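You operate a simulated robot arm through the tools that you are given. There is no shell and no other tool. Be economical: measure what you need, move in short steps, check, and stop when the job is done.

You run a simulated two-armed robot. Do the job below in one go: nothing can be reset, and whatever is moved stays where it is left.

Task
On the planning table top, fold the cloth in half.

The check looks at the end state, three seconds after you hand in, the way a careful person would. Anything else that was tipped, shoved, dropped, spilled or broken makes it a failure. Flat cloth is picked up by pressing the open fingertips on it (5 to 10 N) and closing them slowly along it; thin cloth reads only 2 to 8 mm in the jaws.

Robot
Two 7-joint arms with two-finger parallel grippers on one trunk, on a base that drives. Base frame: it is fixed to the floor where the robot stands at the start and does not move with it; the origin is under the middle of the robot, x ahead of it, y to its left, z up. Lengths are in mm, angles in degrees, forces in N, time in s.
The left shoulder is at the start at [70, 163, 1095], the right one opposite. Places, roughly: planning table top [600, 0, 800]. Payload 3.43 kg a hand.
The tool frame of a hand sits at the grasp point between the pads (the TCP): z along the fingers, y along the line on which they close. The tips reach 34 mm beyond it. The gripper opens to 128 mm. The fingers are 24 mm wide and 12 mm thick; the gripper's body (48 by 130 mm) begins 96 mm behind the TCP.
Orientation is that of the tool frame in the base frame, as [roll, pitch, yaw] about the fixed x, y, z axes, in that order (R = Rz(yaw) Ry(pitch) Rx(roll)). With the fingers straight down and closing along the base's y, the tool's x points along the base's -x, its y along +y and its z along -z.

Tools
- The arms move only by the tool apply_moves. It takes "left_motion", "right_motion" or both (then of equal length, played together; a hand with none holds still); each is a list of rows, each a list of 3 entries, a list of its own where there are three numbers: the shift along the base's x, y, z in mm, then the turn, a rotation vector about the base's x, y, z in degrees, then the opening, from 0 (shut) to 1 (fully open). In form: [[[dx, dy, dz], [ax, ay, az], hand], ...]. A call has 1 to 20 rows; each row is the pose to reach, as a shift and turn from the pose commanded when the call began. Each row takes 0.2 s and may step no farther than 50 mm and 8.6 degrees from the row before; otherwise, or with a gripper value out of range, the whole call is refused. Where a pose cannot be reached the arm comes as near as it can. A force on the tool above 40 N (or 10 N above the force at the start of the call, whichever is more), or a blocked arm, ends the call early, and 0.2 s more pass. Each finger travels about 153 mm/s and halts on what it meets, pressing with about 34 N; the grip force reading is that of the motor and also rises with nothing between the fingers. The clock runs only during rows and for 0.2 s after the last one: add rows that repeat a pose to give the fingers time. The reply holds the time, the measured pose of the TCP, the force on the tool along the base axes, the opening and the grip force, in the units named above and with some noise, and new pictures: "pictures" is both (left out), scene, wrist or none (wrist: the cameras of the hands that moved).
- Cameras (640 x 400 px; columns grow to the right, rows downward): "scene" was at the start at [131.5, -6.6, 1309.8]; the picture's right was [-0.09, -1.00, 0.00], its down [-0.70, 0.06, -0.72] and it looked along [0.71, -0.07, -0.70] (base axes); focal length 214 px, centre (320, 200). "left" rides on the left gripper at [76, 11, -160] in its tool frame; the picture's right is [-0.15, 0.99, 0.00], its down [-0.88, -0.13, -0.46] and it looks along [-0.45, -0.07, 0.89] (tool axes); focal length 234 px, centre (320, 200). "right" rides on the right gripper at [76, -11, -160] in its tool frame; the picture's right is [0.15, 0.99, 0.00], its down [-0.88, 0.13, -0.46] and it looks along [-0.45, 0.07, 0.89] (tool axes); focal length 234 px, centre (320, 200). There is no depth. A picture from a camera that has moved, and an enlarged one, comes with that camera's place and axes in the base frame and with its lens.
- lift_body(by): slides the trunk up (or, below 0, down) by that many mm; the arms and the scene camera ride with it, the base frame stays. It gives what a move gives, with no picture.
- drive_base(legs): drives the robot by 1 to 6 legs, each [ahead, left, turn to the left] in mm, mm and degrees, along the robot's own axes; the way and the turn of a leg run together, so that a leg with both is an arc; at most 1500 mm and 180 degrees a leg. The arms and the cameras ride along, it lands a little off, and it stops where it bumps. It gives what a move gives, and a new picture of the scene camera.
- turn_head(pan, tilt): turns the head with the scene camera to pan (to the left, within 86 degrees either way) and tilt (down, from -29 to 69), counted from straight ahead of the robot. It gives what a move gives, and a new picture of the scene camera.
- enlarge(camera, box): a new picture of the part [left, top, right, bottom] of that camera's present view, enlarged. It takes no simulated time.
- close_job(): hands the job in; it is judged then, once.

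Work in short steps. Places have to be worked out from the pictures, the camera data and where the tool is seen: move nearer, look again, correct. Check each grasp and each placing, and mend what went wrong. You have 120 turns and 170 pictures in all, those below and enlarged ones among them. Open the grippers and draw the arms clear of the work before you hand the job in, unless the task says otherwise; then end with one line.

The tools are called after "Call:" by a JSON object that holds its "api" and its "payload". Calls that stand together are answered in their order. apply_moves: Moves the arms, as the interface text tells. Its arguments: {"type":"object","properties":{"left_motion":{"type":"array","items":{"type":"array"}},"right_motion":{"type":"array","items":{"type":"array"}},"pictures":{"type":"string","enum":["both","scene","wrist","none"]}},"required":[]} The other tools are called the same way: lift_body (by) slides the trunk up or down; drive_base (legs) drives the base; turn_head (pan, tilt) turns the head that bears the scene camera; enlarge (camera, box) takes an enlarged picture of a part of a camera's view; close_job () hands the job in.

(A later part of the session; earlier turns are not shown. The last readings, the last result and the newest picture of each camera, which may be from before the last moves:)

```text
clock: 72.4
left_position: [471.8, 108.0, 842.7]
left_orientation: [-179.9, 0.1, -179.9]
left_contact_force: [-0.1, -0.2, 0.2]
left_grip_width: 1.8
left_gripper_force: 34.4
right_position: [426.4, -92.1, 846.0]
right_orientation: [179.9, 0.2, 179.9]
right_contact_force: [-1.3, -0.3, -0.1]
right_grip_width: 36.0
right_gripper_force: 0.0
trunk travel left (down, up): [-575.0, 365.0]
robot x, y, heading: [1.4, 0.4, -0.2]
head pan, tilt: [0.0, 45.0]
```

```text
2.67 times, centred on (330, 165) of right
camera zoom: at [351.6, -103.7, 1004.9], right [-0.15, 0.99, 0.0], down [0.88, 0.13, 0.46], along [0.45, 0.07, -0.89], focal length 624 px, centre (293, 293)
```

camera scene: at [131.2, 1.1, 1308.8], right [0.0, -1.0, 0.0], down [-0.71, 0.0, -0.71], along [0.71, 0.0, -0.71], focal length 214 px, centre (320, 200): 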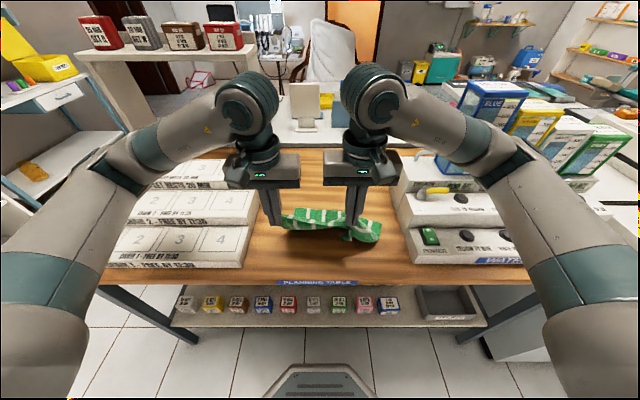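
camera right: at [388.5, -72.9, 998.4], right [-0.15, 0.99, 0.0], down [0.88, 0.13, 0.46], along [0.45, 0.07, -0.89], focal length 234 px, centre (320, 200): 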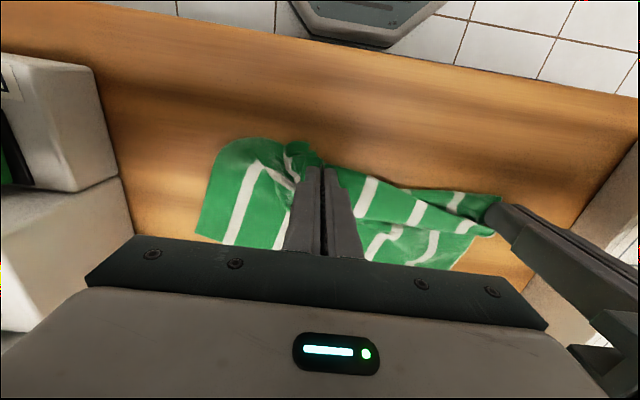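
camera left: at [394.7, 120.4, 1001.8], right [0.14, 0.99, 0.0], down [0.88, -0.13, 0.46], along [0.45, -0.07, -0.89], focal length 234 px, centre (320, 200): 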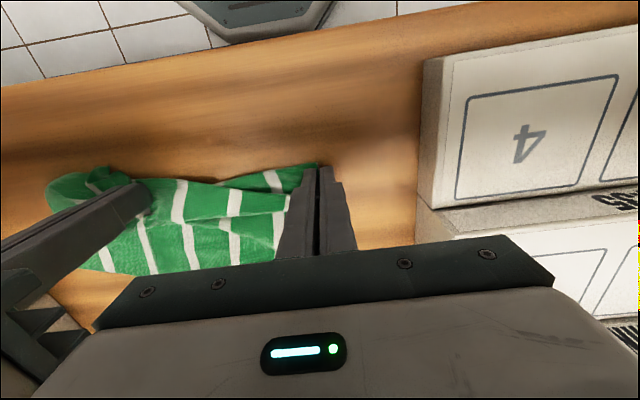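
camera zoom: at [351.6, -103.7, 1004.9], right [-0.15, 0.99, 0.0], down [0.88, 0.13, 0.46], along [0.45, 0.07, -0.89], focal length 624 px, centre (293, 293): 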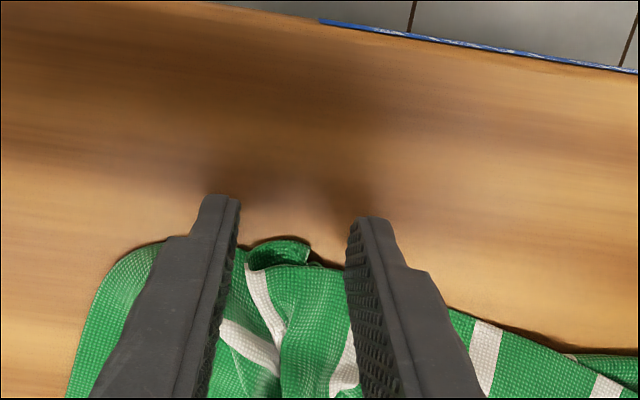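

The ear is between the fingers, so I'm lowering and closing, then lifting slightly and pulling outward.

Call:
{"api": "apply_moves", "payload": {"right_motion": [[[0, 0, -5], [0, 0, 0], 0.28], [[0, 0, -8], [0, 0, 0], 0.28], [[0, 0, -8], [0, 0, 0], 0.2], [[0, 0, -8], [0, 0, 0], 0.13], [[0, 0, -8], [0, 0, 0], 0.06], [[0, 0, -8], [0, 0, 0], 0.0], [[0, 0, -8], [0, 0, 0], 0.0], [[-3, -6, 4], [0, 0, 0], 0.0], [[-8, -16, 10], [0, 0, 0], 0.0], [[-13, -26, 10], [0, 0, 0], 0.0], [[-18, -36, 10], [0, 0, 0], 0.0]], "pictures": "none"}}

Call:
{"api": "enlarge", "payload": {"camera": "right", "box": [200, 80, 500, 260]}}

Call:
{"api": "enlarge", "payload": {"camera": "scene", "box": [270, 170, 390, 260]}}

```text
clock: 74.8
left_position: [470.9, 106.8, 841.9]
left_orientation: [-179.9, 0.2, -179.9]
left_contact_force: [-1.3, -3.9, -0.1]
left_grip_width: 1.3
left_gripper_force: 34.0
right_position: [409.2, -128.9, 855.8]
right_orientation: [179.8, 0.2, -179.9]
right_contact_force: [0.5, 3.2, -0.2]
right_grip_width: 1.4
right_gripper_force: 34.2
trunk travel left (down, up): [-575.0, 365.0]
robot x, y, heading: [0.6, 3.0, -0.4]
head pan, tilt: [0.0, 45.0]
```

```text
2.13 times, centred on (350, 170) of right
camera zoom: at [333.4, -140.6, 1014.9], right [-0.15, 0.99, 0.0], down [0.88, 0.13, 0.46], along [0.45, 0.07, -0.89], focal length 500 px, centre (256, 264)
```

zoom: 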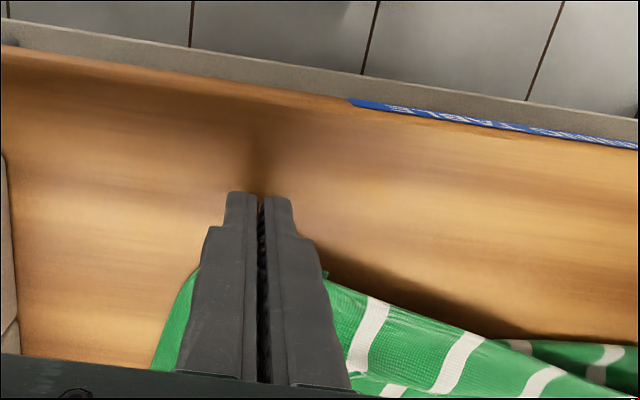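

```text
4.44 times, centred on (330, 215) of scene
camera zoom: at [131.1, 0.6, 1308.8], right [0.0, -1.0, 0.0], down [-0.71, 0.0, -0.71], along [0.71, 0.0, -0.71], focal length 953 px, centre (276, 133)
```

zoom: 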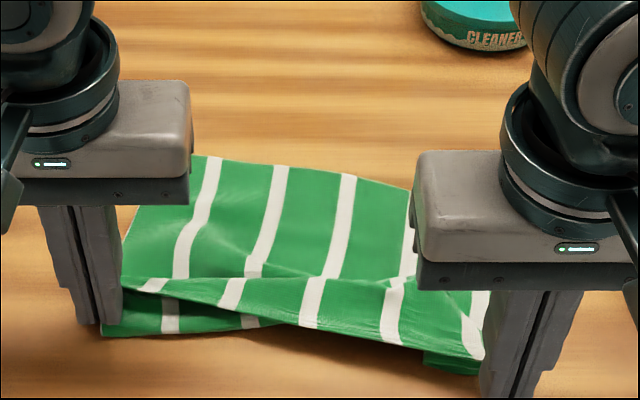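

Both hands now hold just the tips of the true near corners, with the edge spread between them. The cloth is slightly rotated, which doesn't matter: I can carry each corner to its far partner. First I'll lift both and look at where the far corners are.

Call:
{"api": "apply_moves", "payload": {"left_motion": [[[0, 2, 20], [0, -4, 0], 0], [[0, 4, 45], [0, -8, 0], 0], [[5, 5, 70], [0, -12, 0], 0], [[10, 5, 90], [0, -16, 0], 0], [[15, 5, 100], [0, -20, 0], 0]], "right_motion": [[[10, -1, 15], [0, -4, 0], 0], [[20, -2, 35], [0, -8, 0], 0], [[30, -2, 60], [0, -12, 0], 0], [[40, -2, 80], [0, -16, 0], 0], [[48, -2, 88], [0, -20, 0], 0]], "pictures": "both"}}

Call:
{"api": "enlarge", "payload": {"camera": "scene", "box": [260, 150, 400, 250]}}

```text
clock: 76.0
left_position: [486.8, 115.0, 941.8]
left_orientation: [-179.9, 20.3, -179.9]
left_contact_force: [-0.7, -4.6, 0.0]
left_grip_width: 1.5
left_gripper_force: 34.4
right_position: [457.6, -131.7, 944.3]
right_orientation: [-180.0, 20.0, 180.0]
right_contact_force: [0.5, 4.5, 0.0]
right_grip_width: 1.5
right_gripper_force: 33.7
trunk travel left (down, up): [-575.0, 365.0]
robot x, y, heading: [-1.5, 2.5, -0.2]
head pan, tilt: [0.0, 45.0]
camera scene: at [131.0, 1.0, 1308.8], right [0.0, -1.0, 0.0], down [-0.71, 0.0, -0.71], along [0.71, 0.0, -0.71], focal length 214 px, centre (320, 200)
camera right: at [331.7, -141.8, 1067.5], right [-0.14, 0.99, -0.05], down [0.67, 0.13, 0.73], along [0.73, 0.07, -0.68], focal length 234 px, centre (320, 200)
camera left: at [359.9, 125.7, 1065.8], right [0.14, 0.99, 0.05], down [0.67, -0.13, 0.73], along [0.73, -0.07, -0.68], focal length 234 px, centre (320, 200)
```

scene: 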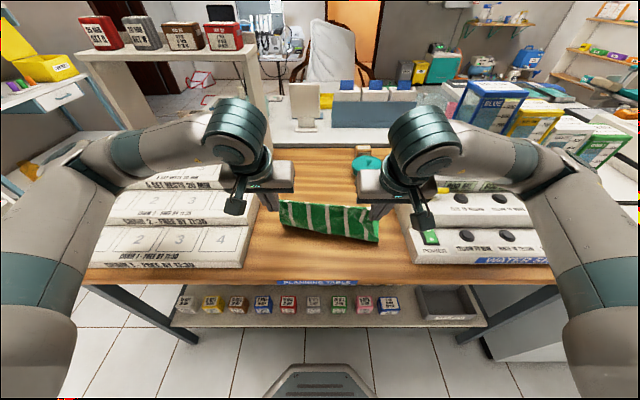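
right: 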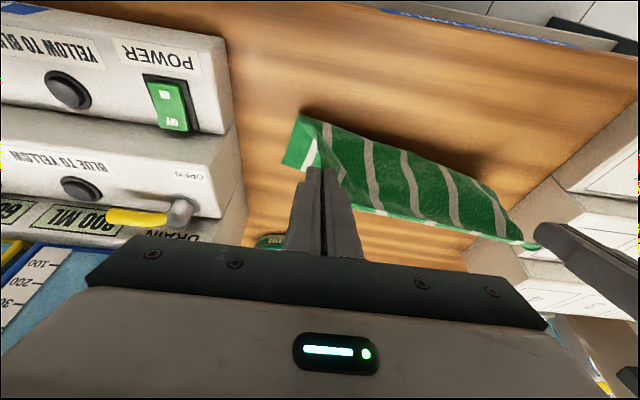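
left: 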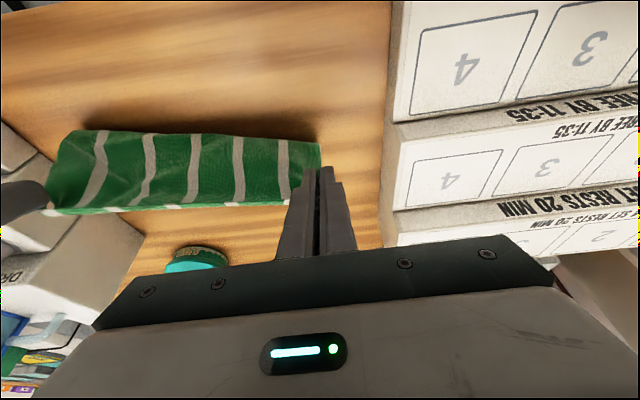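

```text
4.00 times, centred on (330, 200) of scene
camera zoom: at [131.0, 1.0, 1308.8], right [0.0, -1.0, 0.0], down [-0.71, 0.0, -0.71], along [0.71, 0.0, -0.71], focal length 858 px, centre (280, 200)
```

zoom: 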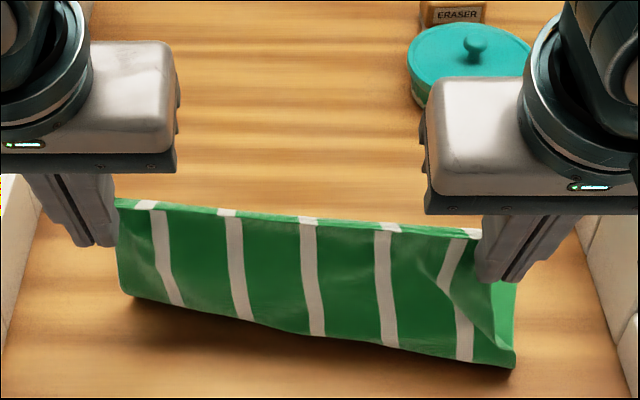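

The near edge is now cleanly stretched between the hands. I'll verify the far corners from the wrist cameras.

Call:
{"api": "enlarge", "payload": {"camera": "right", "box": [260, 90, 400, 230]}}

Call:
{"api": "enlarge", "payload": {"camera": "left", "box": [30, 110, 350, 290]}}

```text
2.86 times, centred on (330, 160) of right
camera zoom: at [331.7, -141.8, 1067.5], right [-0.14, 0.99, -0.05], down [0.67, 0.13, 0.73], along [0.73, 0.07, -0.68], focal length 669 px, centre (291, 314)
```

zoom: 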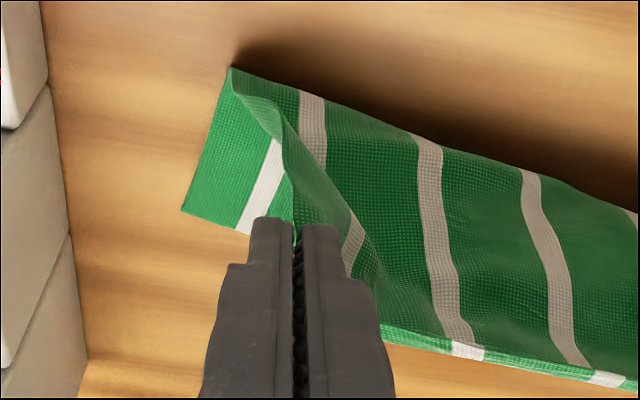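

```text
2.00 times, centred on (190, 200) of left
camera zoom: at [359.9, 125.7, 1065.8], right [0.14, 0.99, 0.05], down [0.67, -0.13, 0.73], along [0.73, -0.07, -0.68], focal length 468 px, centre (580, 200)
```

zoom: 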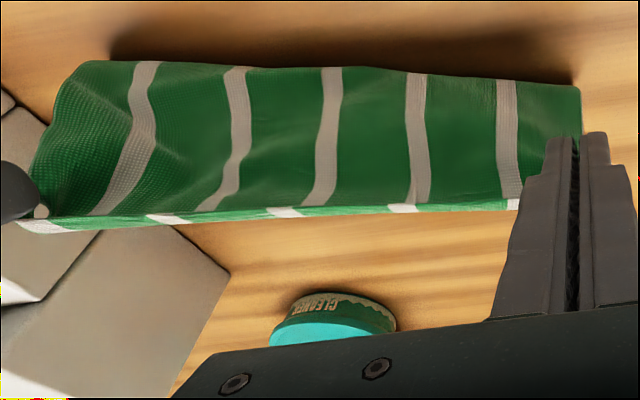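

Both hands hold the edge well, but too much cloth is gathered in the lifted half and it's skewed. I'll lift the whole cloth clear off the table, square it up, then lay the far half down freshly at the right place.

Call:
{"api": "apply_moves", "payload": {"left_motion": [[[0, 0, 25], [0, 0, 0], 0], [[5, 0, 50], [0, 0, 0], 0], [[15, 0, 75], [0, 0, 0], 0], [[30, 0, 100], [0, 0, 0], 0], [[45, 0, 120], [0, 0, 0], 0], [[60, 0, 135], [0, 0, 0], 0], [[75, 0, 150], [0, 0, 0], 0], [[88, 0, 160], [0, 0, 0], 0], [[88, 0, 165], [0, 0, 0], 0]], "right_motion": [[[5, 0, 25], [0, 0, 0], 0], [[15, 0, 50], [0, 0, 0], 0], [[30, 0, 75], [0, 0, 0], 0], [[50, 0, 100], [0, 0, 0], 0], [[70, 0, 120], [0, 0, 0], 0], [[90, 0, 135], [0, 0, 0], 0], [[105, 0, 150], [0, 0, 0], 0], [[117, 0, 160], [0, 0, 0], 0], [[117, 0, 165], [0, 0, 0], 0]], "pictures": "both"}}

```text
clock: 78.0
left_position: [574.0, 114.2, 1109.2]
left_orientation: [-179.9, 20.2, -180.0]
left_contact_force: [0.6, -2.7, 0.3]
left_grip_width: 1.7
left_gripper_force: 34.3
right_position: [573.7, -131.7, 1110.1]
right_orientation: [-180.0, 20.0, -180.0]
right_contact_force: [-0.9, 2.5, 0.4]
right_grip_width: 1.5
right_gripper_force: 33.9
trunk travel left (down, up): [-575.0, 365.0]
robot x, y, heading: [1.3, 1.3, 0.0]
head pan, tilt: [0.0, 45.0]
camera scene: at [130.9, 0.9, 1308.8], right [0.0, -1.0, 0.0], down [-0.71, 0.0, -0.71], along [0.71, 0.0, -0.71], focal length 214 px, centre (320, 200)
camera right: at [448.7, -142.6, 1232.8], right [-0.14, 0.99, -0.05], down [0.67, 0.13, 0.73], along [0.73, 0.07, -0.68], focal length 234 px, centre (320, 200)
camera left: at [447.4, 125.1, 1231.1], right [0.14, 0.99, 0.05], down [0.67, -0.13, 0.73], along [0.73, -0.07, -0.68], focal length 234 px, centre (320, 200)
```

scene: 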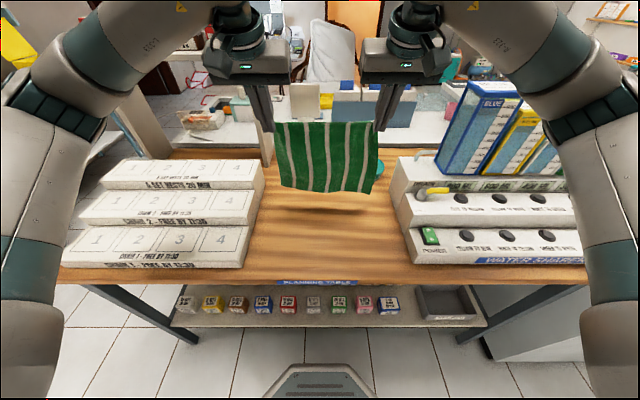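
right: 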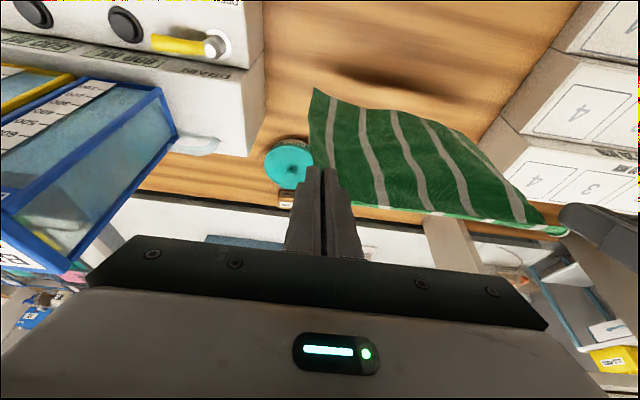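
left: 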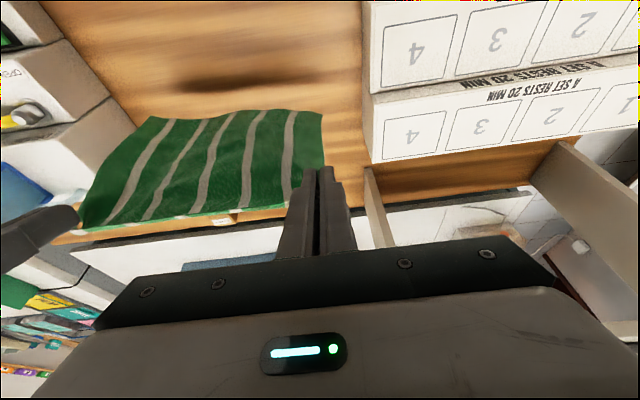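

The cloth hangs straight and square. Since the held edge points toward the robot in the jaws, the cleanest fold is toward the robot: set the bottom edge down at x≈480, lay half of it forward, then bring the held edge back over it. I'll move back and untilt.

Call:
{"api": "apply_moves", "payload": {"left_motion": [[[-11, 0, 0], [0, 3, 0], 0], [[-22, 0, 0], [0, 6, 0], 0], [[-33, 0, 0], [0, 9, 0], 0], [[-44, 0, 0], [0, 12, 0], 0], [[-55, 0, 0], [0, 15, 0], 0], [[-66, 0, 0], [0, 18, 0], 0], [[-77, 0, 0], [0, 20.2, 0], 0], [[-86, 0, 0], [0, 20.2, 0], 0], [[-92, 0, 0], [0, 20.2, 0], 0], [[-94, 0, 0], [0, 20.2, 0], 0], [[-94, 0, 0], [0, 20.2, 0], 0], [[-94, 0, 0], [0, 20.2, 0], 0], [[-94, 0, 0], [0, 20.2, 0], 0], [[-94, 0, 0], [0, 20.2, 0], 0]], "right_motion": [[[-11, 0, 0], [0, 3, 0], 0], [[-22, 0, 0], [0, 6, 0], 0], [[-33, 0, 0], [0, 9, 0], 0], [[-44, 0, 0], [0, 12, 0], 0], [[-55, 0, 0], [0, 15, 0], 0], [[-66, 0, 0], [0, 18, 0], 0], [[-77, 0, 0], [0, 20, 0], 0], [[-86, 0, 0], [0, 20, 0], 0], [[-92, 0, 0], [0, 20, 0], 0], [[-94, 0, 0], [0, 20, 0], 0], [[-94, 0, 0], [0, 20, 0], 0], [[-94, 0, 0], [0, 20, 0], 0], [[-94, 0, 0], [0, 20, 0], 0], [[-94, 0, 0], [0, 20, 0], 0]], "pictures": "scene"}}

Call:
{"api": "enlarge", "payload": {"camera": "scene", "box": [240, 110, 420, 250]}}

```text
clock: 81.0
left_position: [480.2, 114.0, 1108.2]
left_orientation: [-179.9, -0.1, -179.9]
left_contact_force: [0.3, -2.7, 0.5]
left_grip_width: 1.7
left_gripper_force: 34.2
right_position: [480.3, -130.3, 1109.5]
right_orientation: [179.9, 0.1, 180.0]
right_contact_force: [-0.6, 3.8, -1.2]
right_grip_width: 1.2
right_gripper_force: 34.4
trunk travel left (down, up): [-575.0, 365.0]
robot x, y, heading: [1.2, 0.6, -0.1]
head pan, tilt: [0.0, 45.0]
camera scene: at [131.3, 1.0, 1308.8], right [0.0, -1.0, 0.0], down [-0.71, 0.0, -0.71], along [0.71, 0.0, -0.71], focal length 214 px, centre (320, 200)
```

scene: 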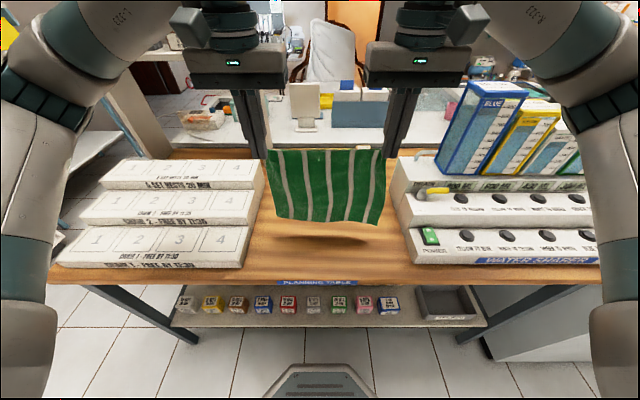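

```text
2.86 times, centred on (330, 180) of scene
camera zoom: at [131.3, 1.0, 1308.8], right [0.0, -1.0, 0.0], down [-0.71, 0.0, -0.71], along [0.71, 0.0, -0.71], focal length 613 px, centre (291, 257)
```

zoom: 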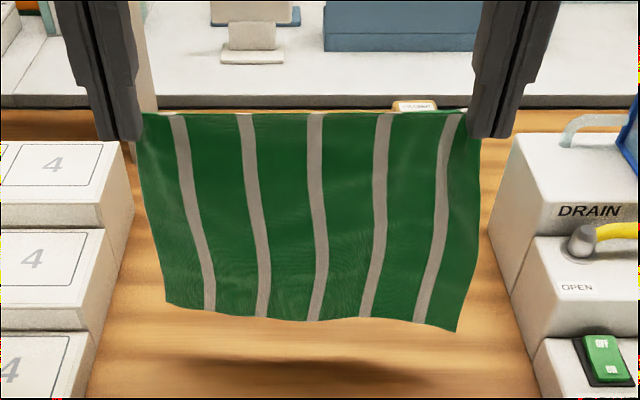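

The cloth hangs about 225 mm with its hem slightly ahead of the hands. I'll lower while moving forward so the hem touches down and trails toward the robot.

Call:
{"api": "apply_moves", "payload": {"left_motion": [[[0, 0, -15], [0, 0, 0], 0], [[10, 0, -30], [0, 0, 0], 0], [[25, 0, -45], [0, 0, 0], 0], [[40, 0, -58], [0, 0, 0], 0], [[55, 0, -70], [0, 0, 0], 0], [[70, 0, -82], [0, 0, 0], 0], [[80, 0, -92], [0, 0, 0], 0]], "right_motion": [[[0, 0, -15], [0, 0, 0], 0], [[10, 0, -30], [0, 0, 0], 0], [[25, 0, -45], [0, 0, 0], 0], [[40, 0, -58], [0, 0, 0], 0], [[55, 0, -70], [0, 0, 0], 0], [[70, 0, -82], [0, 0, 0], 0], [[80, 0, -92], [0, 0, 0], 0]], "pictures": "scene"}}

Call:
{"api": "enlarge", "payload": {"camera": "scene", "box": [240, 130, 420, 270]}}

```text
clock: 82.6
left_position: [561.4, 113.6, 1015.3]
left_orientation: [-179.9, 0.1, -179.9]
left_contact_force: [0.5, -3.0, 1.2]
left_grip_width: 1.4
left_gripper_force: 33.9
right_position: [560.9, -131.5, 1015.7]
right_orientation: [-180.0, 0.0, -180.0]
right_contact_force: [0.2, 3.6, -0.4]
right_grip_width: 1.7
right_gripper_force: 33.6
trunk travel left (down, up): [-575.0, 365.0]
robot x, y, heading: [-1.2, -0.8, -0.0]
head pan, tilt: [0.0, 45.0]
camera scene: at [131.9, 1.0, 1308.7], right [0.0, -1.0, 0.0], down [-0.71, 0.0, -0.71], along [0.71, 0.0, -0.71], focal length 214 px, centre (320, 200)
```

scene: 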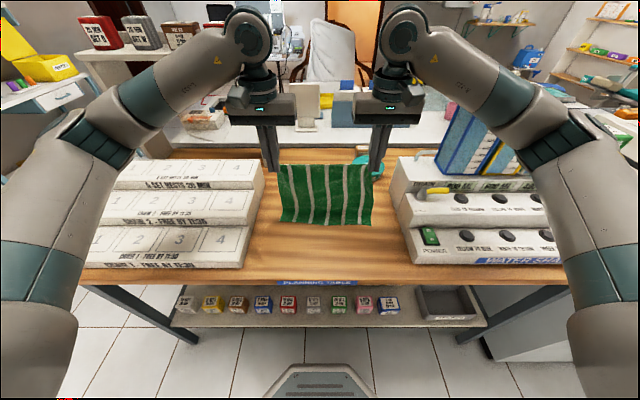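

```text
2.86 times, centred on (330, 200) of scene
camera zoom: at [131.9, 1.0, 1308.7], right [0.0, -1.0, 0.0], down [-0.71, 0.0, -0.71], along [0.71, 0.0, -0.71], focal length 613 px, centre (291, 200)
```

zoom: 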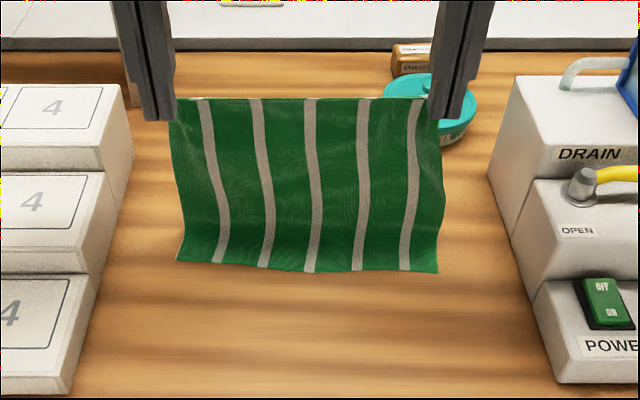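

The hem trails toward the robot as wanted, at x≈532–547. I'll keep laying forward and down.

Call:
{"api": "apply_moves", "payload": {"left_motion": [[[15, 0, -14], [0, 0, 0], 0], [[30, 0, -28], [0, 0, 0], 0], [[45, 0, -40], [0, 0, 0], 0], [[60, 0, -52], [0, 0, 0], 0], [[72, 0, -62], [0, 0, 0], 0], [[80, 0, -70], [0, 0, 0], 0]], "right_motion": [[[15, 0, -14], [0, 0, 0], 0], [[30, 0, -28], [0, 0, 0], 0], [[45, 0, -40], [0, 0, 0], 0], [[60, 0, -52], [0, 0, 0], 0], [[72, 0, -62], [0, 0, 0], 0], [[80, 0, -70], [0, 0, 0], 0]], "pictures": "none"}}

Call:
{"api": "enlarge", "payload": {"camera": "scene", "box": [240, 130, 420, 270]}}

```text
clock: 84.0
left_position: [640.1, 114.1, 943.9]
left_orientation: [-180.0, 0.0, -180.0]
left_contact_force: [-0.2, -3.9, 0.0]
left_grip_width: 1.7
left_gripper_force: 34.0
right_position: [640.8, -129.6, 947.2]
right_orientation: [180.0, 0.0, 179.9]
right_contact_force: [0.4, 3.3, 0.5]
right_grip_width: 1.3
right_gripper_force: 34.6
trunk travel left (down, up): [-575.0, 365.0]
robot x, y, heading: [0.5, -1.4, -0.1]
head pan, tilt: [0.0, 45.0]
```

```text
2.86 times, centred on (330, 200) of scene
camera zoom: at [132.0, 1.0, 1308.7], right [0.0, -1.0, 0.0], down [-0.71, 0.0, -0.71], along [0.71, 0.0, -0.71], focal length 613 px, centre (291, 200)
```

zoom: 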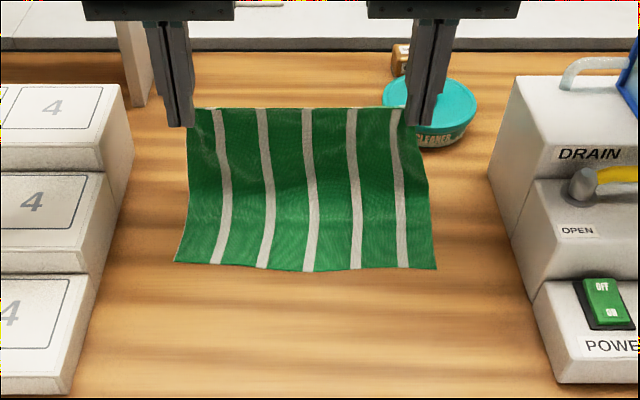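

The hem held steady at x≈536–545, so the fold line should be near x≈661. I'll go slightly further to settle the lower half, then start bringing the held edge back over toward the robot.

Call:
{"api": "apply_moves", "payload": {"left_motion": [[[15, 0, -7], [0, 0, 0], 0], [[30, 0, -15], [0, 0, 0], 0], [[32, 0, -16], [0, 0, 0], 0], [[20, 0, -9], [0, 0, 0], 0], [[0, 0, -4], [0, 0, 0], 0], [[-22, 0, -8], [0, 0, 0], 0], [[-42, 0, -20], [0, 0, 0], 0], [[-56, 0, -36], [0, 0, 0], 0]], "right_motion": [[[15, 0, -7], [0, 0, 0], 0], [[30, 0, -15], [0, 0, 0], 0], [[32, 0, -16], [0, 0, 0], 0], [[20, 0, -9], [0, 0, 0], 0], [[0, 0, -4], [0, 0, 0], 0], [[-22, 0, -8], [0, 0, 0], 0], [[-42, 0, -20], [0, 0, 0], 0], [[-56, 0, -36], [0, 0, 0], 0]], "pictures": "wrist"}}

Call:
{"api": "enlarge", "payload": {"camera": "scene", "box": [240, 130, 420, 270]}}

```text
clock: 85.8
left_position: [583.4, 114.2, 909.3]
left_orientation: [-179.9, -0.1, -179.9]
left_contact_force: [-0.7, -2.8, -0.3]
left_grip_width: 1.8
left_gripper_force: 33.8
right_position: [584.0, -129.6, 911.6]
right_orientation: [-179.9, 0.0, 180.0]
right_contact_force: [-0.1, 2.9, 0.7]
right_grip_width: 1.5
right_gripper_force: 33.9
trunk travel left (down, up): [-575.0, 365.0]
robot x, y, heading: [1.3, -2.0, -0.0]
head pan, tilt: [0.0, 45.0]
camera right: at [508.2, -141.8, 1070.2], right [-0.15, 0.99, 0.0], down [0.88, 0.13, 0.46], along [0.45, 0.07, -0.89], focal length 234 px, centre (320, 200)
camera left: at [507.6, 125.7, 1068.5], right [0.14, 0.99, 0.0], down [0.88, -0.13, 0.46], along [0.45, -0.07, -0.89], focal length 234 px, centre (320, 200)
```

right: 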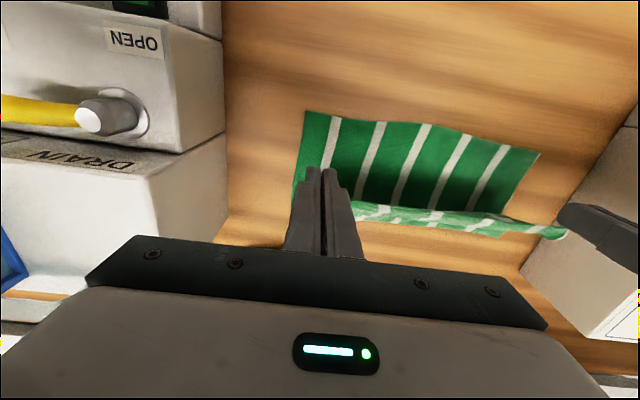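
left: 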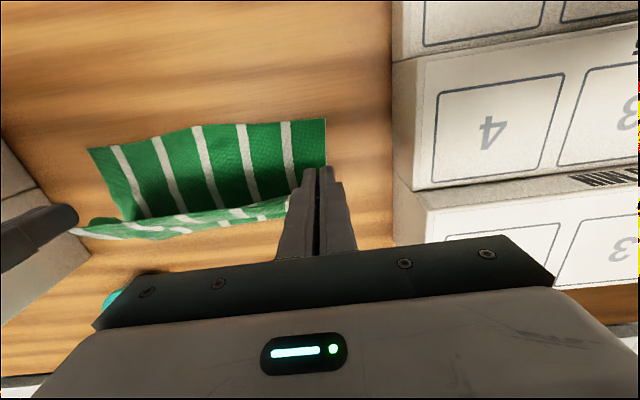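

```text
2.86 times, centred on (330, 200) of scene
camera zoom: at [131.5, 1.0, 1308.8], right [0.0, -1.0, 0.0], down [-0.71, 0.0, -0.71], along [0.71, 0.0, -0.71], focal length 613 px, centre (291, 200)
```

zoom: 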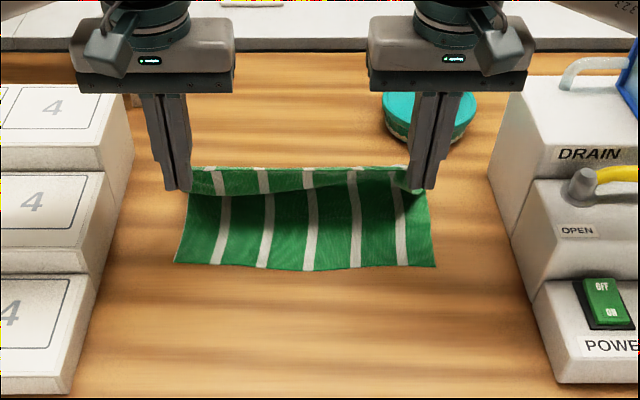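

It's folding well with the hem unmoved (left ≈545, right ≈538). I'll carry the held edge back and down toward the hem.

Call:
{"api": "apply_moves", "payload": {"left_motion": [[[-8, 0, -15], [0, 0, 0], 0], [[-15, 0, -30], [0, 0, 0], 0], [[-21, 0, -44], [0, 0, 0], 0], [[-26, 0, -56], [0, 0, 0], 0], [[-28, 0, -63], [0, 0, 0], 0]], "right_motion": [[[-10, 0, -15], [0, 0, 0], 0], [[-19, 0, -30], [0, 0, 0], 0], [[-26, 0, -44], [0, 0, 0], 0], [[-32, 0, -56], [0, 0, 0], 0], [[-35, 0, -64], [0, 0, 0], 0]], "pictures": "none"}}

Call:
{"api": "enlarge", "payload": {"camera": "scene", "box": [260, 150, 400, 250]}}

Call:
{"api": "enlarge", "payload": {"camera": "left", "box": [60, 80, 380, 280]}}

Call:
{"api": "enlarge", "payload": {"camera": "right", "box": [260, 80, 580, 280]}}

```text
clock: 87.0
left_position: [556.9, 115.5, 846.6]
left_orientation: [-180.0, 0.0, -179.9]
left_contact_force: [-1.0, -2.9, 0.0]
left_grip_width: 1.6
left_gripper_force: 33.2
right_position: [548.4, -130.5, 848.3]
right_orientation: [-180.0, 0.1, -180.0]
right_contact_force: [0.9, 3.6, -0.8]
right_grip_width: 1.7
right_gripper_force: 33.6
trunk travel left (down, up): [-575.0, 365.0]
robot x, y, heading: [1.4, 1.4, -0.1]
head pan, tilt: [0.0, 45.0]
```

```text
4.00 times, centred on (330, 200) of scene
camera zoom: at [131.4, 0.9, 1308.8], right [0.0, -1.0, 0.0], down [-0.71, 0.0, -0.71], along [0.71, 0.0, -0.71], focal length 858 px, centre (280, 200)
```

zoom: 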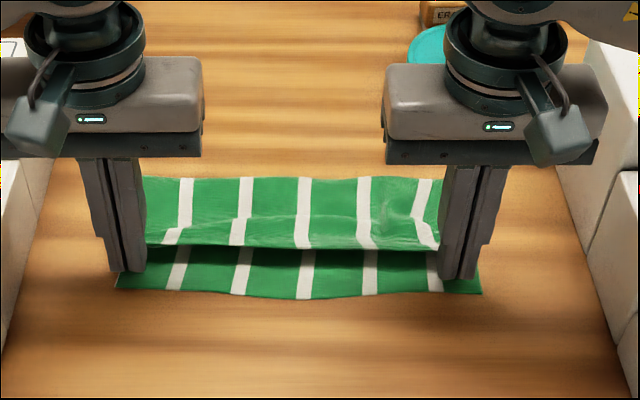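

```text
2.00 times, centred on (220, 180) of left
camera zoom: at [480.4, 125.9, 1006.2], right [0.14, 0.99, 0.0], down [0.88, -0.13, 0.46], along [0.45, -0.07, -0.89], focal length 468 px, centre (520, 240)
```

zoom: 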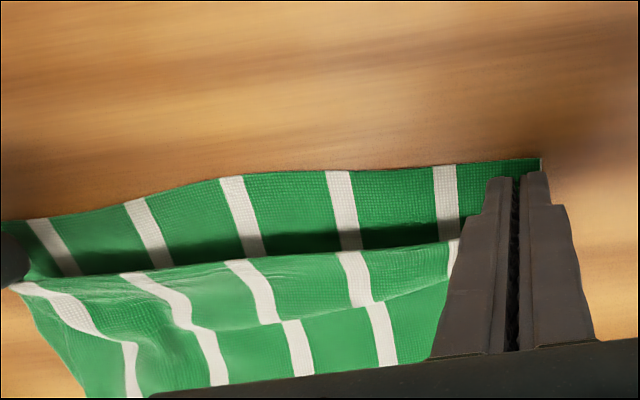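

```text
2.00 times, centred on (420, 180) of right
camera zoom: at [473.7, -142.2, 1006.4], right [-0.15, 0.99, 0.0], down [0.88, 0.13, 0.46], along [0.45, 0.07, -0.89], focal length 468 px, centre (120, 240)
```

zoom: 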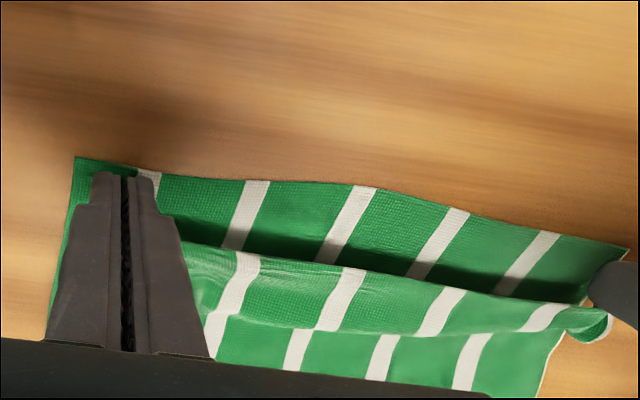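

Very close. The free edge still lies about 25–30 mm short of the hem and the upper layer is slightly slack, so I'll draw the hands back 18 mm more, lower to the surface, and look before releasing.

Call:
{"api": "apply_moves", "payload": {"left_motion": [[[-6, 0, -3], [0, 0, 0], 0], [[-12, 0, -5], [0, 0, 0], 0], [[-18, 0, -7], [0, 0, 0], 0], [[-18, 0, -8], [0, 0, 0], 0]], "right_motion": [[[-6, 0, -3], [0, 0, 0], 0], [[-12, 0, -6], [0, 0, 0], 0], [[-18, 0, -8], [0, 0, 0], 0], [[-18, 0, -9], [0, 0, 0], 0]], "pictures": "none"}}

Call:
{"api": "enlarge", "payload": {"camera": "scene", "box": [260, 150, 400, 250]}}

Call:
{"api": "enlarge", "payload": {"camera": "left", "box": [60, 80, 380, 280]}}

```text
clock: 88.0
left_position: [538.2, 114.5, 838.6]
left_orientation: [-179.9, 0.0, -179.9]
left_contact_force: [-1.1, -4.1, -0.3]
left_grip_width: 1.7
left_gripper_force: 34.1
right_position: [531.8, -130.7, 838.0]
right_orientation: [179.9, 0.1, -180.0]
right_contact_force: [0.6, 3.2, -0.5]
right_grip_width: 1.4
right_gripper_force: 34.0
trunk travel left (down, up): [-575.0, 365.0]
robot x, y, heading: [-0.3, -1.8, 0.1]
head pan, tilt: [0.0, 45.0]
```

```text
4.00 times, centred on (330, 200) of scene
camera zoom: at [131.5, 0.9, 1308.8], right [0.0, -1.0, 0.0], down [-0.71, 0.0, -0.71], along [0.71, 0.0, -0.71], focal length 858 px, centre (280, 200)
```

zoom: 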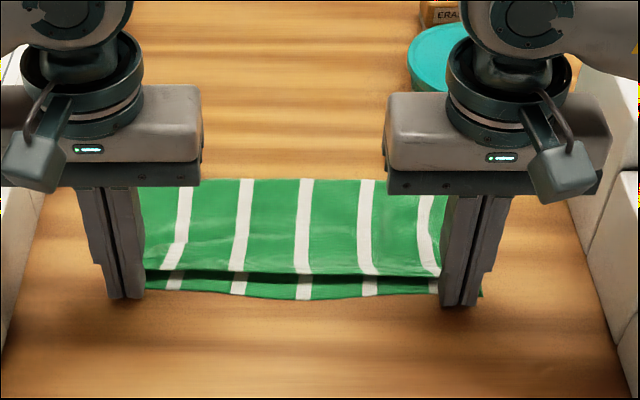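

```text
2.00 times, centred on (220, 180) of left
camera zoom: at [462.1, 125.9, 998.2], right [0.14, 0.99, 0.0], down [0.88, -0.13, 0.46], along [0.45, -0.07, -0.89], focal length 468 px, centre (520, 240)
```

zoom: 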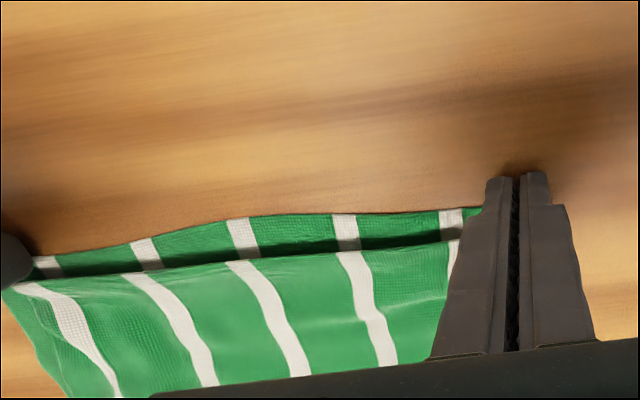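

The edge is about 18 mm from the hem with a little slack left. I'm pulling back 11 mm more, then opening gently and lifting straight up.

Call:
{"api": "apply_moves", "payload": {"left_motion": [[[-4, 0, 0], [0, 0, 0], 0], [[-8, 0, 0], [0, 0, 0], 0], [[-11, 0, -1], [0, 0, 0], 0], [[-11, 0, -2], [0, 0, 0], 0], [[-11, 0, -2], [0, 0, 0], 0.04], [[-11, 0, -2], [0, 0, 0], 0.08], [[-11, 0, -2], [0, 0, 0], 0.12], [[-11, 0, -2], [0, 0, 0], 0.16], [[-11, 0, -2], [0, 0, 0], 0.2], [[-11, 0, 8], [0, 0, 0], 0.2], [[-11, 0, 30], [0, 0, 0], 0.2], [[-11, 0, 70], [0, 0, 0], 0.2], [[-20, 20, 110], [0, 0, 0], 0.2], [[-30, 60, 135], [0, 0, 0], 0.2], [[-40, 100, 150], [0, 0, 0], 0.2]], "right_motion": [[[-4, 0, 0], [0, 0, 0], 0], [[-8, 0, 0], [0, 0, 0], 0], [[-11, 0, -1], [0, 0, 0], 0], [[-11, 0, -1.5], [0, 0, 0], 0], [[-11, 0, -1.5], [0, 0, 0], 0.04], [[-11, 0, -1.5], [0, 0, 0], 0.08], [[-11, 0, -1.5], [0, 0, 0], 0.12], [[-11, 0, -1.5], [0, 0, 0], 0.16], [[-11, 0, -1.5], [0, 0, 0], 0.2], [[-11, 0, 8], [0, 0, 0], 0.2], [[-11, 0, 30], [0, 0, 0], 0.2], [[-11, 0, 70], [0, 0, 0], 0.2], [[-20, -20, 110], [0, 0, 0], 0.2], [[-30, -60, 135], [0, 0, 0], 0.2], [[-40, -100, 150], [0, 0, 0], 0.2]], "pictures": "scene"}}

Call:
{"api": "enlarge", "payload": {"camera": "scene", "box": [270, 165, 390, 250]}}

```text
clock: 91.2
left_position: [496.6, 213.8, 988.2]
left_orientation: [-179.9, 0.1, -179.9]
left_contact_force: [0.3, 0.6, -0.7]
left_grip_width: 25.6
left_gripper_force: 0.2
right_position: [490.5, -230.8, 989.2]
right_orientation: [-179.9, 0.1, -180.0]
right_contact_force: [0.2, 1.1, -0.6]
right_grip_width: 25.6
right_gripper_force: 0.1
trunk travel left (down, up): [-575.0, 365.0]
robot x, y, heading: [-1.5, 1.4, 0.1]
head pan, tilt: [0.0, 45.0]
camera scene: at [129.5, 1.0, 1309.0], right [0.0, -1.0, 0.0], down [-0.71, 0.0, -0.71], along [0.71, 0.0, -0.71], focal length 214 px, centre (320, 200)
```

scene: 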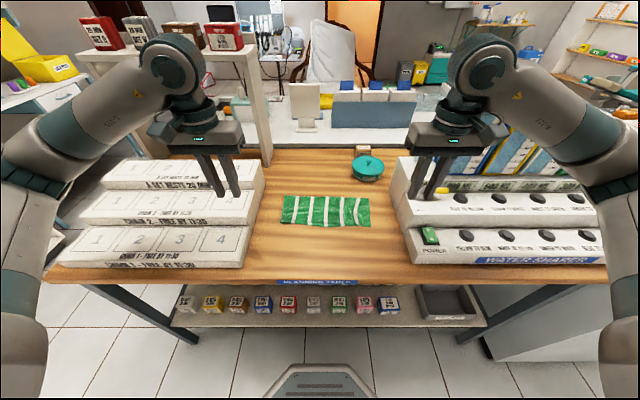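

```text
4.71 times, centred on (330, 208) of scene
camera zoom: at [129.5, 1.0, 1309.0], right [0.0, -1.0, 0.0], down [-0.71, 0.0, -0.71], along [0.71, 0.0, -0.71], focal length 1009 px, centre (273, 165)
```

zoom: 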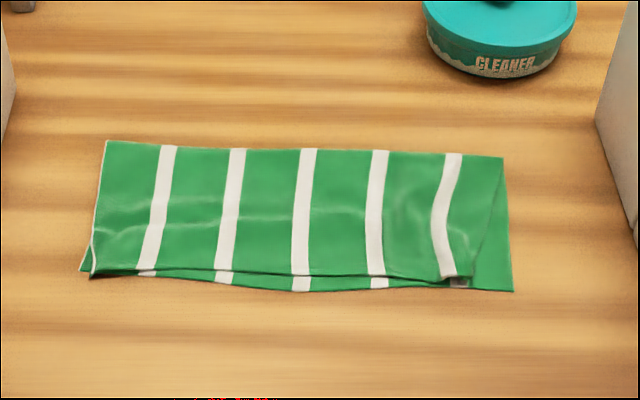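

Almost perfect. Only the upper right near corner looks pulled in; zooming on it.

Call:
{"api": "enlarge", "payload": {"camera": "scene", "box": [345, 193, 385, 233]}}

Call:
{"api": "enlarge", "payload": {"camera": "scene", "box": [280, 193, 320, 233]}}

```text
10.00 times, centred on (365, 213) of scene
camera zoom: at [129.5, 1.0, 1309.0], right [0.0, -1.0, 0.0], down [-0.71, 0.0, -0.71], along [0.71, 0.0, -0.71], focal length 2145 px, centre (-130, 70)
```

zoom: 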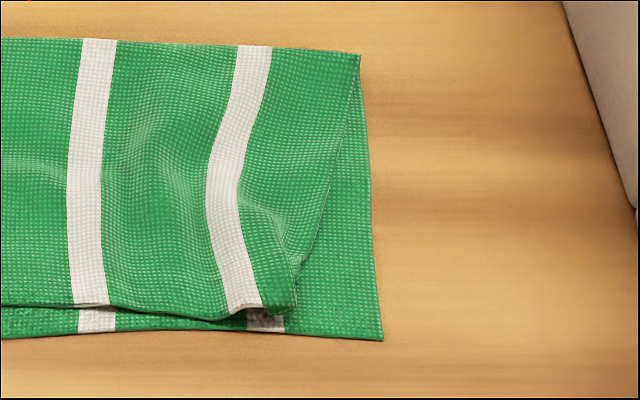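

```text
10.00 times, centred on (300, 213) of scene
camera zoom: at [129.5, 1.0, 1309.0], right [0.0, -1.0, 0.0], down [-0.71, 0.0, -0.71], along [0.71, 0.0, -0.71], focal length 2145 px, centre (520, 70)
```

zoom: 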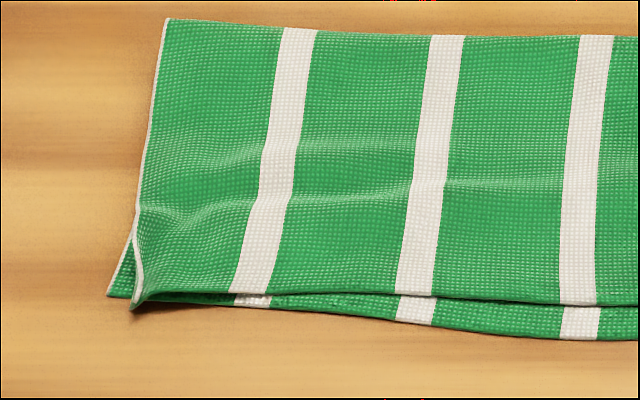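

The left side is within about 10 mm. The right upper corner is pinched in by about 30 mm, so I'll bring the right hand over that small ear (≈(535, -123)) to pull it outward.

Call:
{"api": "apply_moves", "payload": {"right_motion": [[[12, 30, -5], [0, 0, 0], 0.2], [[24, 60, -20], [0, 0, 0], 0.2], [[36, 88, -45], [0, 0, 0], 0.2], [[45, 106, -80], [0, 0, 0], 0.2], [[45, 108, -115], [0, 0, 0], 0.2], [[45, 108, -132], [0, 0, 0], 0.2]], "pictures": "none"}}

Call:
{"api": "enlarge", "payload": {"camera": "right", "box": [240, 100, 420, 240]}}

```text
clock: 92.6
left_position: [498.2, 212.9, 986.2]
left_orientation: [-179.8, 0.1, -179.9]
left_contact_force: [0.1, 0.3, -0.3]
left_grip_width: 25.8
left_gripper_force: 0.1
right_position: [536.4, -122.8, 856.4]
right_orientation: [-180.0, 0.0, -180.0]
right_contact_force: [-0.4, 0.6, -0.3]
right_grip_width: 25.9
right_gripper_force: 0.1
trunk travel left (down, up): [-575.0, 365.0]
robot x, y, heading: [0.3, -0.5, 0.1]
head pan, tilt: [0.0, 45.0]
```

```text
2.86 times, centred on (330, 170) of right
camera zoom: at [461.1, -133.8, 1015.0], right [-0.15, 0.99, 0.0], down [0.88, 0.13, 0.46], along [0.45, 0.07, -0.89], focal length 669 px, centre (291, 286)
```

zoom: 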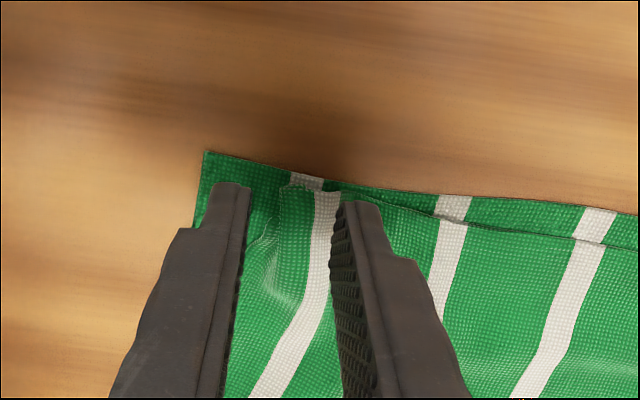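

The upper corner (531, -126) is turned under slightly. I'll press closed tips lightly on the upper layer at (543, -114) and drag it outward.

Call:
{"api": "apply_moves", "payload": {"right_motion": [[[3, 4, 0], [0, 0, 0], 0.0], [[7, 9, 0], [0, 0, 0], 0.0], [[7, 9, -10], [0, 0, 0], 0.0], [[7, 9, -16], [0, 0, 0], 0.0], [[7, 9, -18], [0, 0, 0], 0.0], [[7, 9, -19], [0, 0, 0], 0.0], [[7, 9, -19], [0, 0, 0], 0.0]], "pictures": "none"}}

```text
clock: 94.2
left_position: [498.2, 213.1, 987.9]
left_orientation: [-179.9, 0.0, -180.0]
left_contact_force: [0.2, 0.3, 0.1]
left_grip_width: 25.6
left_gripper_force: 0.1
right_position: [542.3, -113.6, 837.5]
right_orientation: [180.0, 0.0, 179.9]
right_contact_force: [1.0, 0.0, 6.9]
right_grip_width: 0.2
right_gripper_force: 32.6
trunk travel left (down, up): [-575.0, 365.0]
robot x, y, heading: [-0.4, 1.4, 0.0]
head pan, tilt: [0.0, 45.0]
```

Contact is a light 7 N, so I'm dragging outward 22 mm, lifting and looking.

Call:
{"api": "apply_moves", "payload": {"right_motion": [[[0, -4, 0.2], [0, 0, 0], 0.0], [[0, -8, 0.2], [0, 0, 0], 0.0], [[0, -12, 0.2], [0, 0, 0], 0.0], [[0, -16, 0.2], [0, 0, 0], 0.0], [[0, -20, 0.2], [0, 0, 0], 0.0], [[0, -22, 0.2], [0, 0, 0], 0.0], [[0, -22, 15], [0, 0, 0], 0.0], [[0, -22, 50], [0, 0, 0], 0.0], [[-10, -45, 90], [0, 0, 0], 0.0], [[-25, -85, 115], [0, 0, 0], 0.0]], "pictures": "none"}}

Call:
{"api": "enlarge", "payload": {"camera": "scene", "box": [270, 165, 390, 250]}}

Call:
{"api": "enlarge", "payload": {"camera": "right", "box": [300, 90, 460, 210]}}

```text
clock: 96.4
left_position: [497.2, 212.7, 988.3]
left_orientation: [179.9, 0.1, -179.9]
left_contact_force: [0.7, -0.6, 1.0]
left_grip_width: 25.4
left_gripper_force: 0.1
right_position: [517.0, -200.6, 951.2]
right_orientation: [179.9, 0.1, -179.9]
right_contact_force: [-0.3, 0.1, 0.3]
right_grip_width: 0.0
right_gripper_force: 33.0
trunk travel left (down, up): [-575.0, 365.0]
robot x, y, heading: [-1.3, -0.2, -0.4]
head pan, tilt: [0.0, 45.0]
```

```text
4.71 times, centred on (330, 208) of scene
camera zoom: at [130.2, -0.6, 1308.9], right [0.0, -1.0, 0.0], down [-0.71, 0.0, -0.71], along [0.71, 0.0, -0.71], focal length 1009 px, centre (273, 165)
```

zoom: 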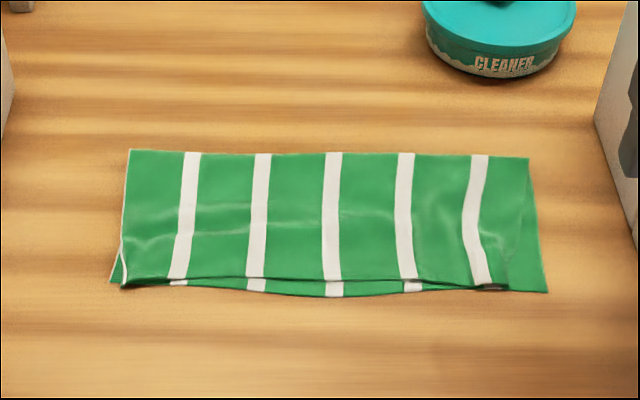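

```text
3.33 times, centred on (380, 150) of right
camera zoom: at [441.8, -212.6, 1111.0], right [-0.15, 0.99, 0.0], down [0.88, 0.13, 0.46], along [0.45, 0.07, -0.89], focal length 781 px, centre (120, 367)
```

zoom: 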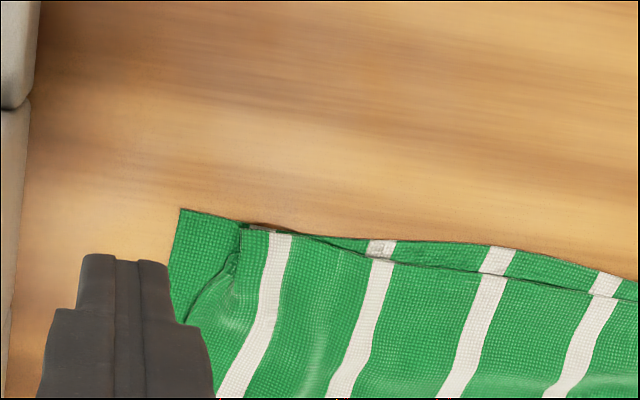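

The whole cloth slid together, still aligned, with a ~20 mm corner tuck remaining. I'll take a closer look to decide how to finish.

Call:
{"api": "enlarge", "payload": {"camera": "right", "box": [335, 140, 385, 190]}}

Call:
{"api": "enlarge", "payload": {"camera": "scene", "box": [354, 195, 394, 230]}}

```text
8.00 times, centred on (360, 165) of right
camera zoom: at [441.8, -212.6, 1111.0], right [-0.15, 0.99, 0.0], down [0.88, 0.13, 0.46], along [0.45, 0.07, -0.89], focal length 1873 px, centre (0, 480)
```

zoom: 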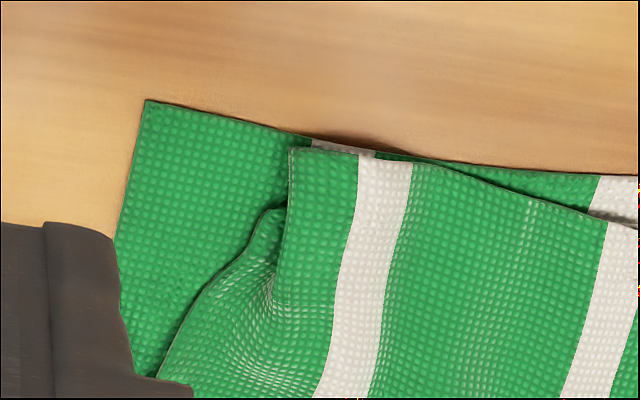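

```text
11.43 times, centred on (374, 212) of scene
camera zoom: at [130.2, -0.6, 1308.9], right [0.0, -1.0, 0.0], down [-0.71, 0.0, -0.71], along [0.71, 0.0, -0.71], focal length 2451 px, centre (-297, 57)
```

zoom: 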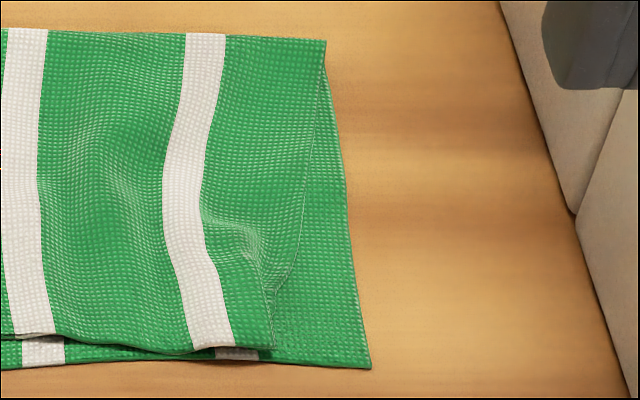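

Only the right corner's last ~25 mm is pleated inward. I'll try one gentle pinch of that raised pleat without pressing the lower layer; hovering first.

Call:
{"api": "apply_moves", "payload": {"right_motion": [[[3, 20, -30], [0, 0, 0], 0.16], [[7, 40, -65], [0, 0, 0], 0.16], [[9, 55, -95], [0, 0, 0], 0.16], [[9, 55, -104], [0, 0, 0], 0.16]], "pictures": "none"}}

Call:
{"api": "enlarge", "payload": {"camera": "right", "box": [260, 120, 380, 220]}}

```text
clock: 97.4
left_position: [498.0, 212.8, 987.4]
left_orientation: [180.0, -0.1, -180.0]
left_contact_force: [-0.1, 0.6, 0.1]
left_grip_width: 25.7
left_gripper_force: 0.1
right_position: [527.4, -144.3, 847.1]
right_orientation: [-180.0, 0.1, -180.0]
right_contact_force: [0.4, -0.5, 0.1]
right_grip_width: 20.4
right_gripper_force: 0.0
trunk travel left (down, up): [-575.0, 365.0]
robot x, y, heading: [1.1, 3.0, 0.2]
head pan, tilt: [0.0, 45.0]
```

```text
4.00 times, centred on (320, 170) of right
camera zoom: at [451.5, -156.4, 1006.3], right [-0.15, 0.99, 0.0], down [0.88, 0.13, 0.46], along [0.45, 0.07, -0.89], focal length 937 px, centre (320, 320)
```

zoom: 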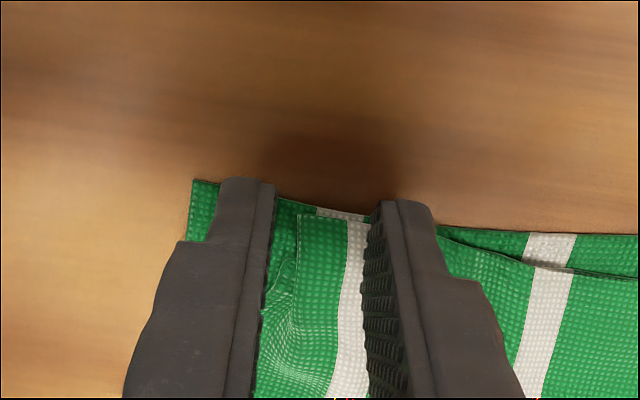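

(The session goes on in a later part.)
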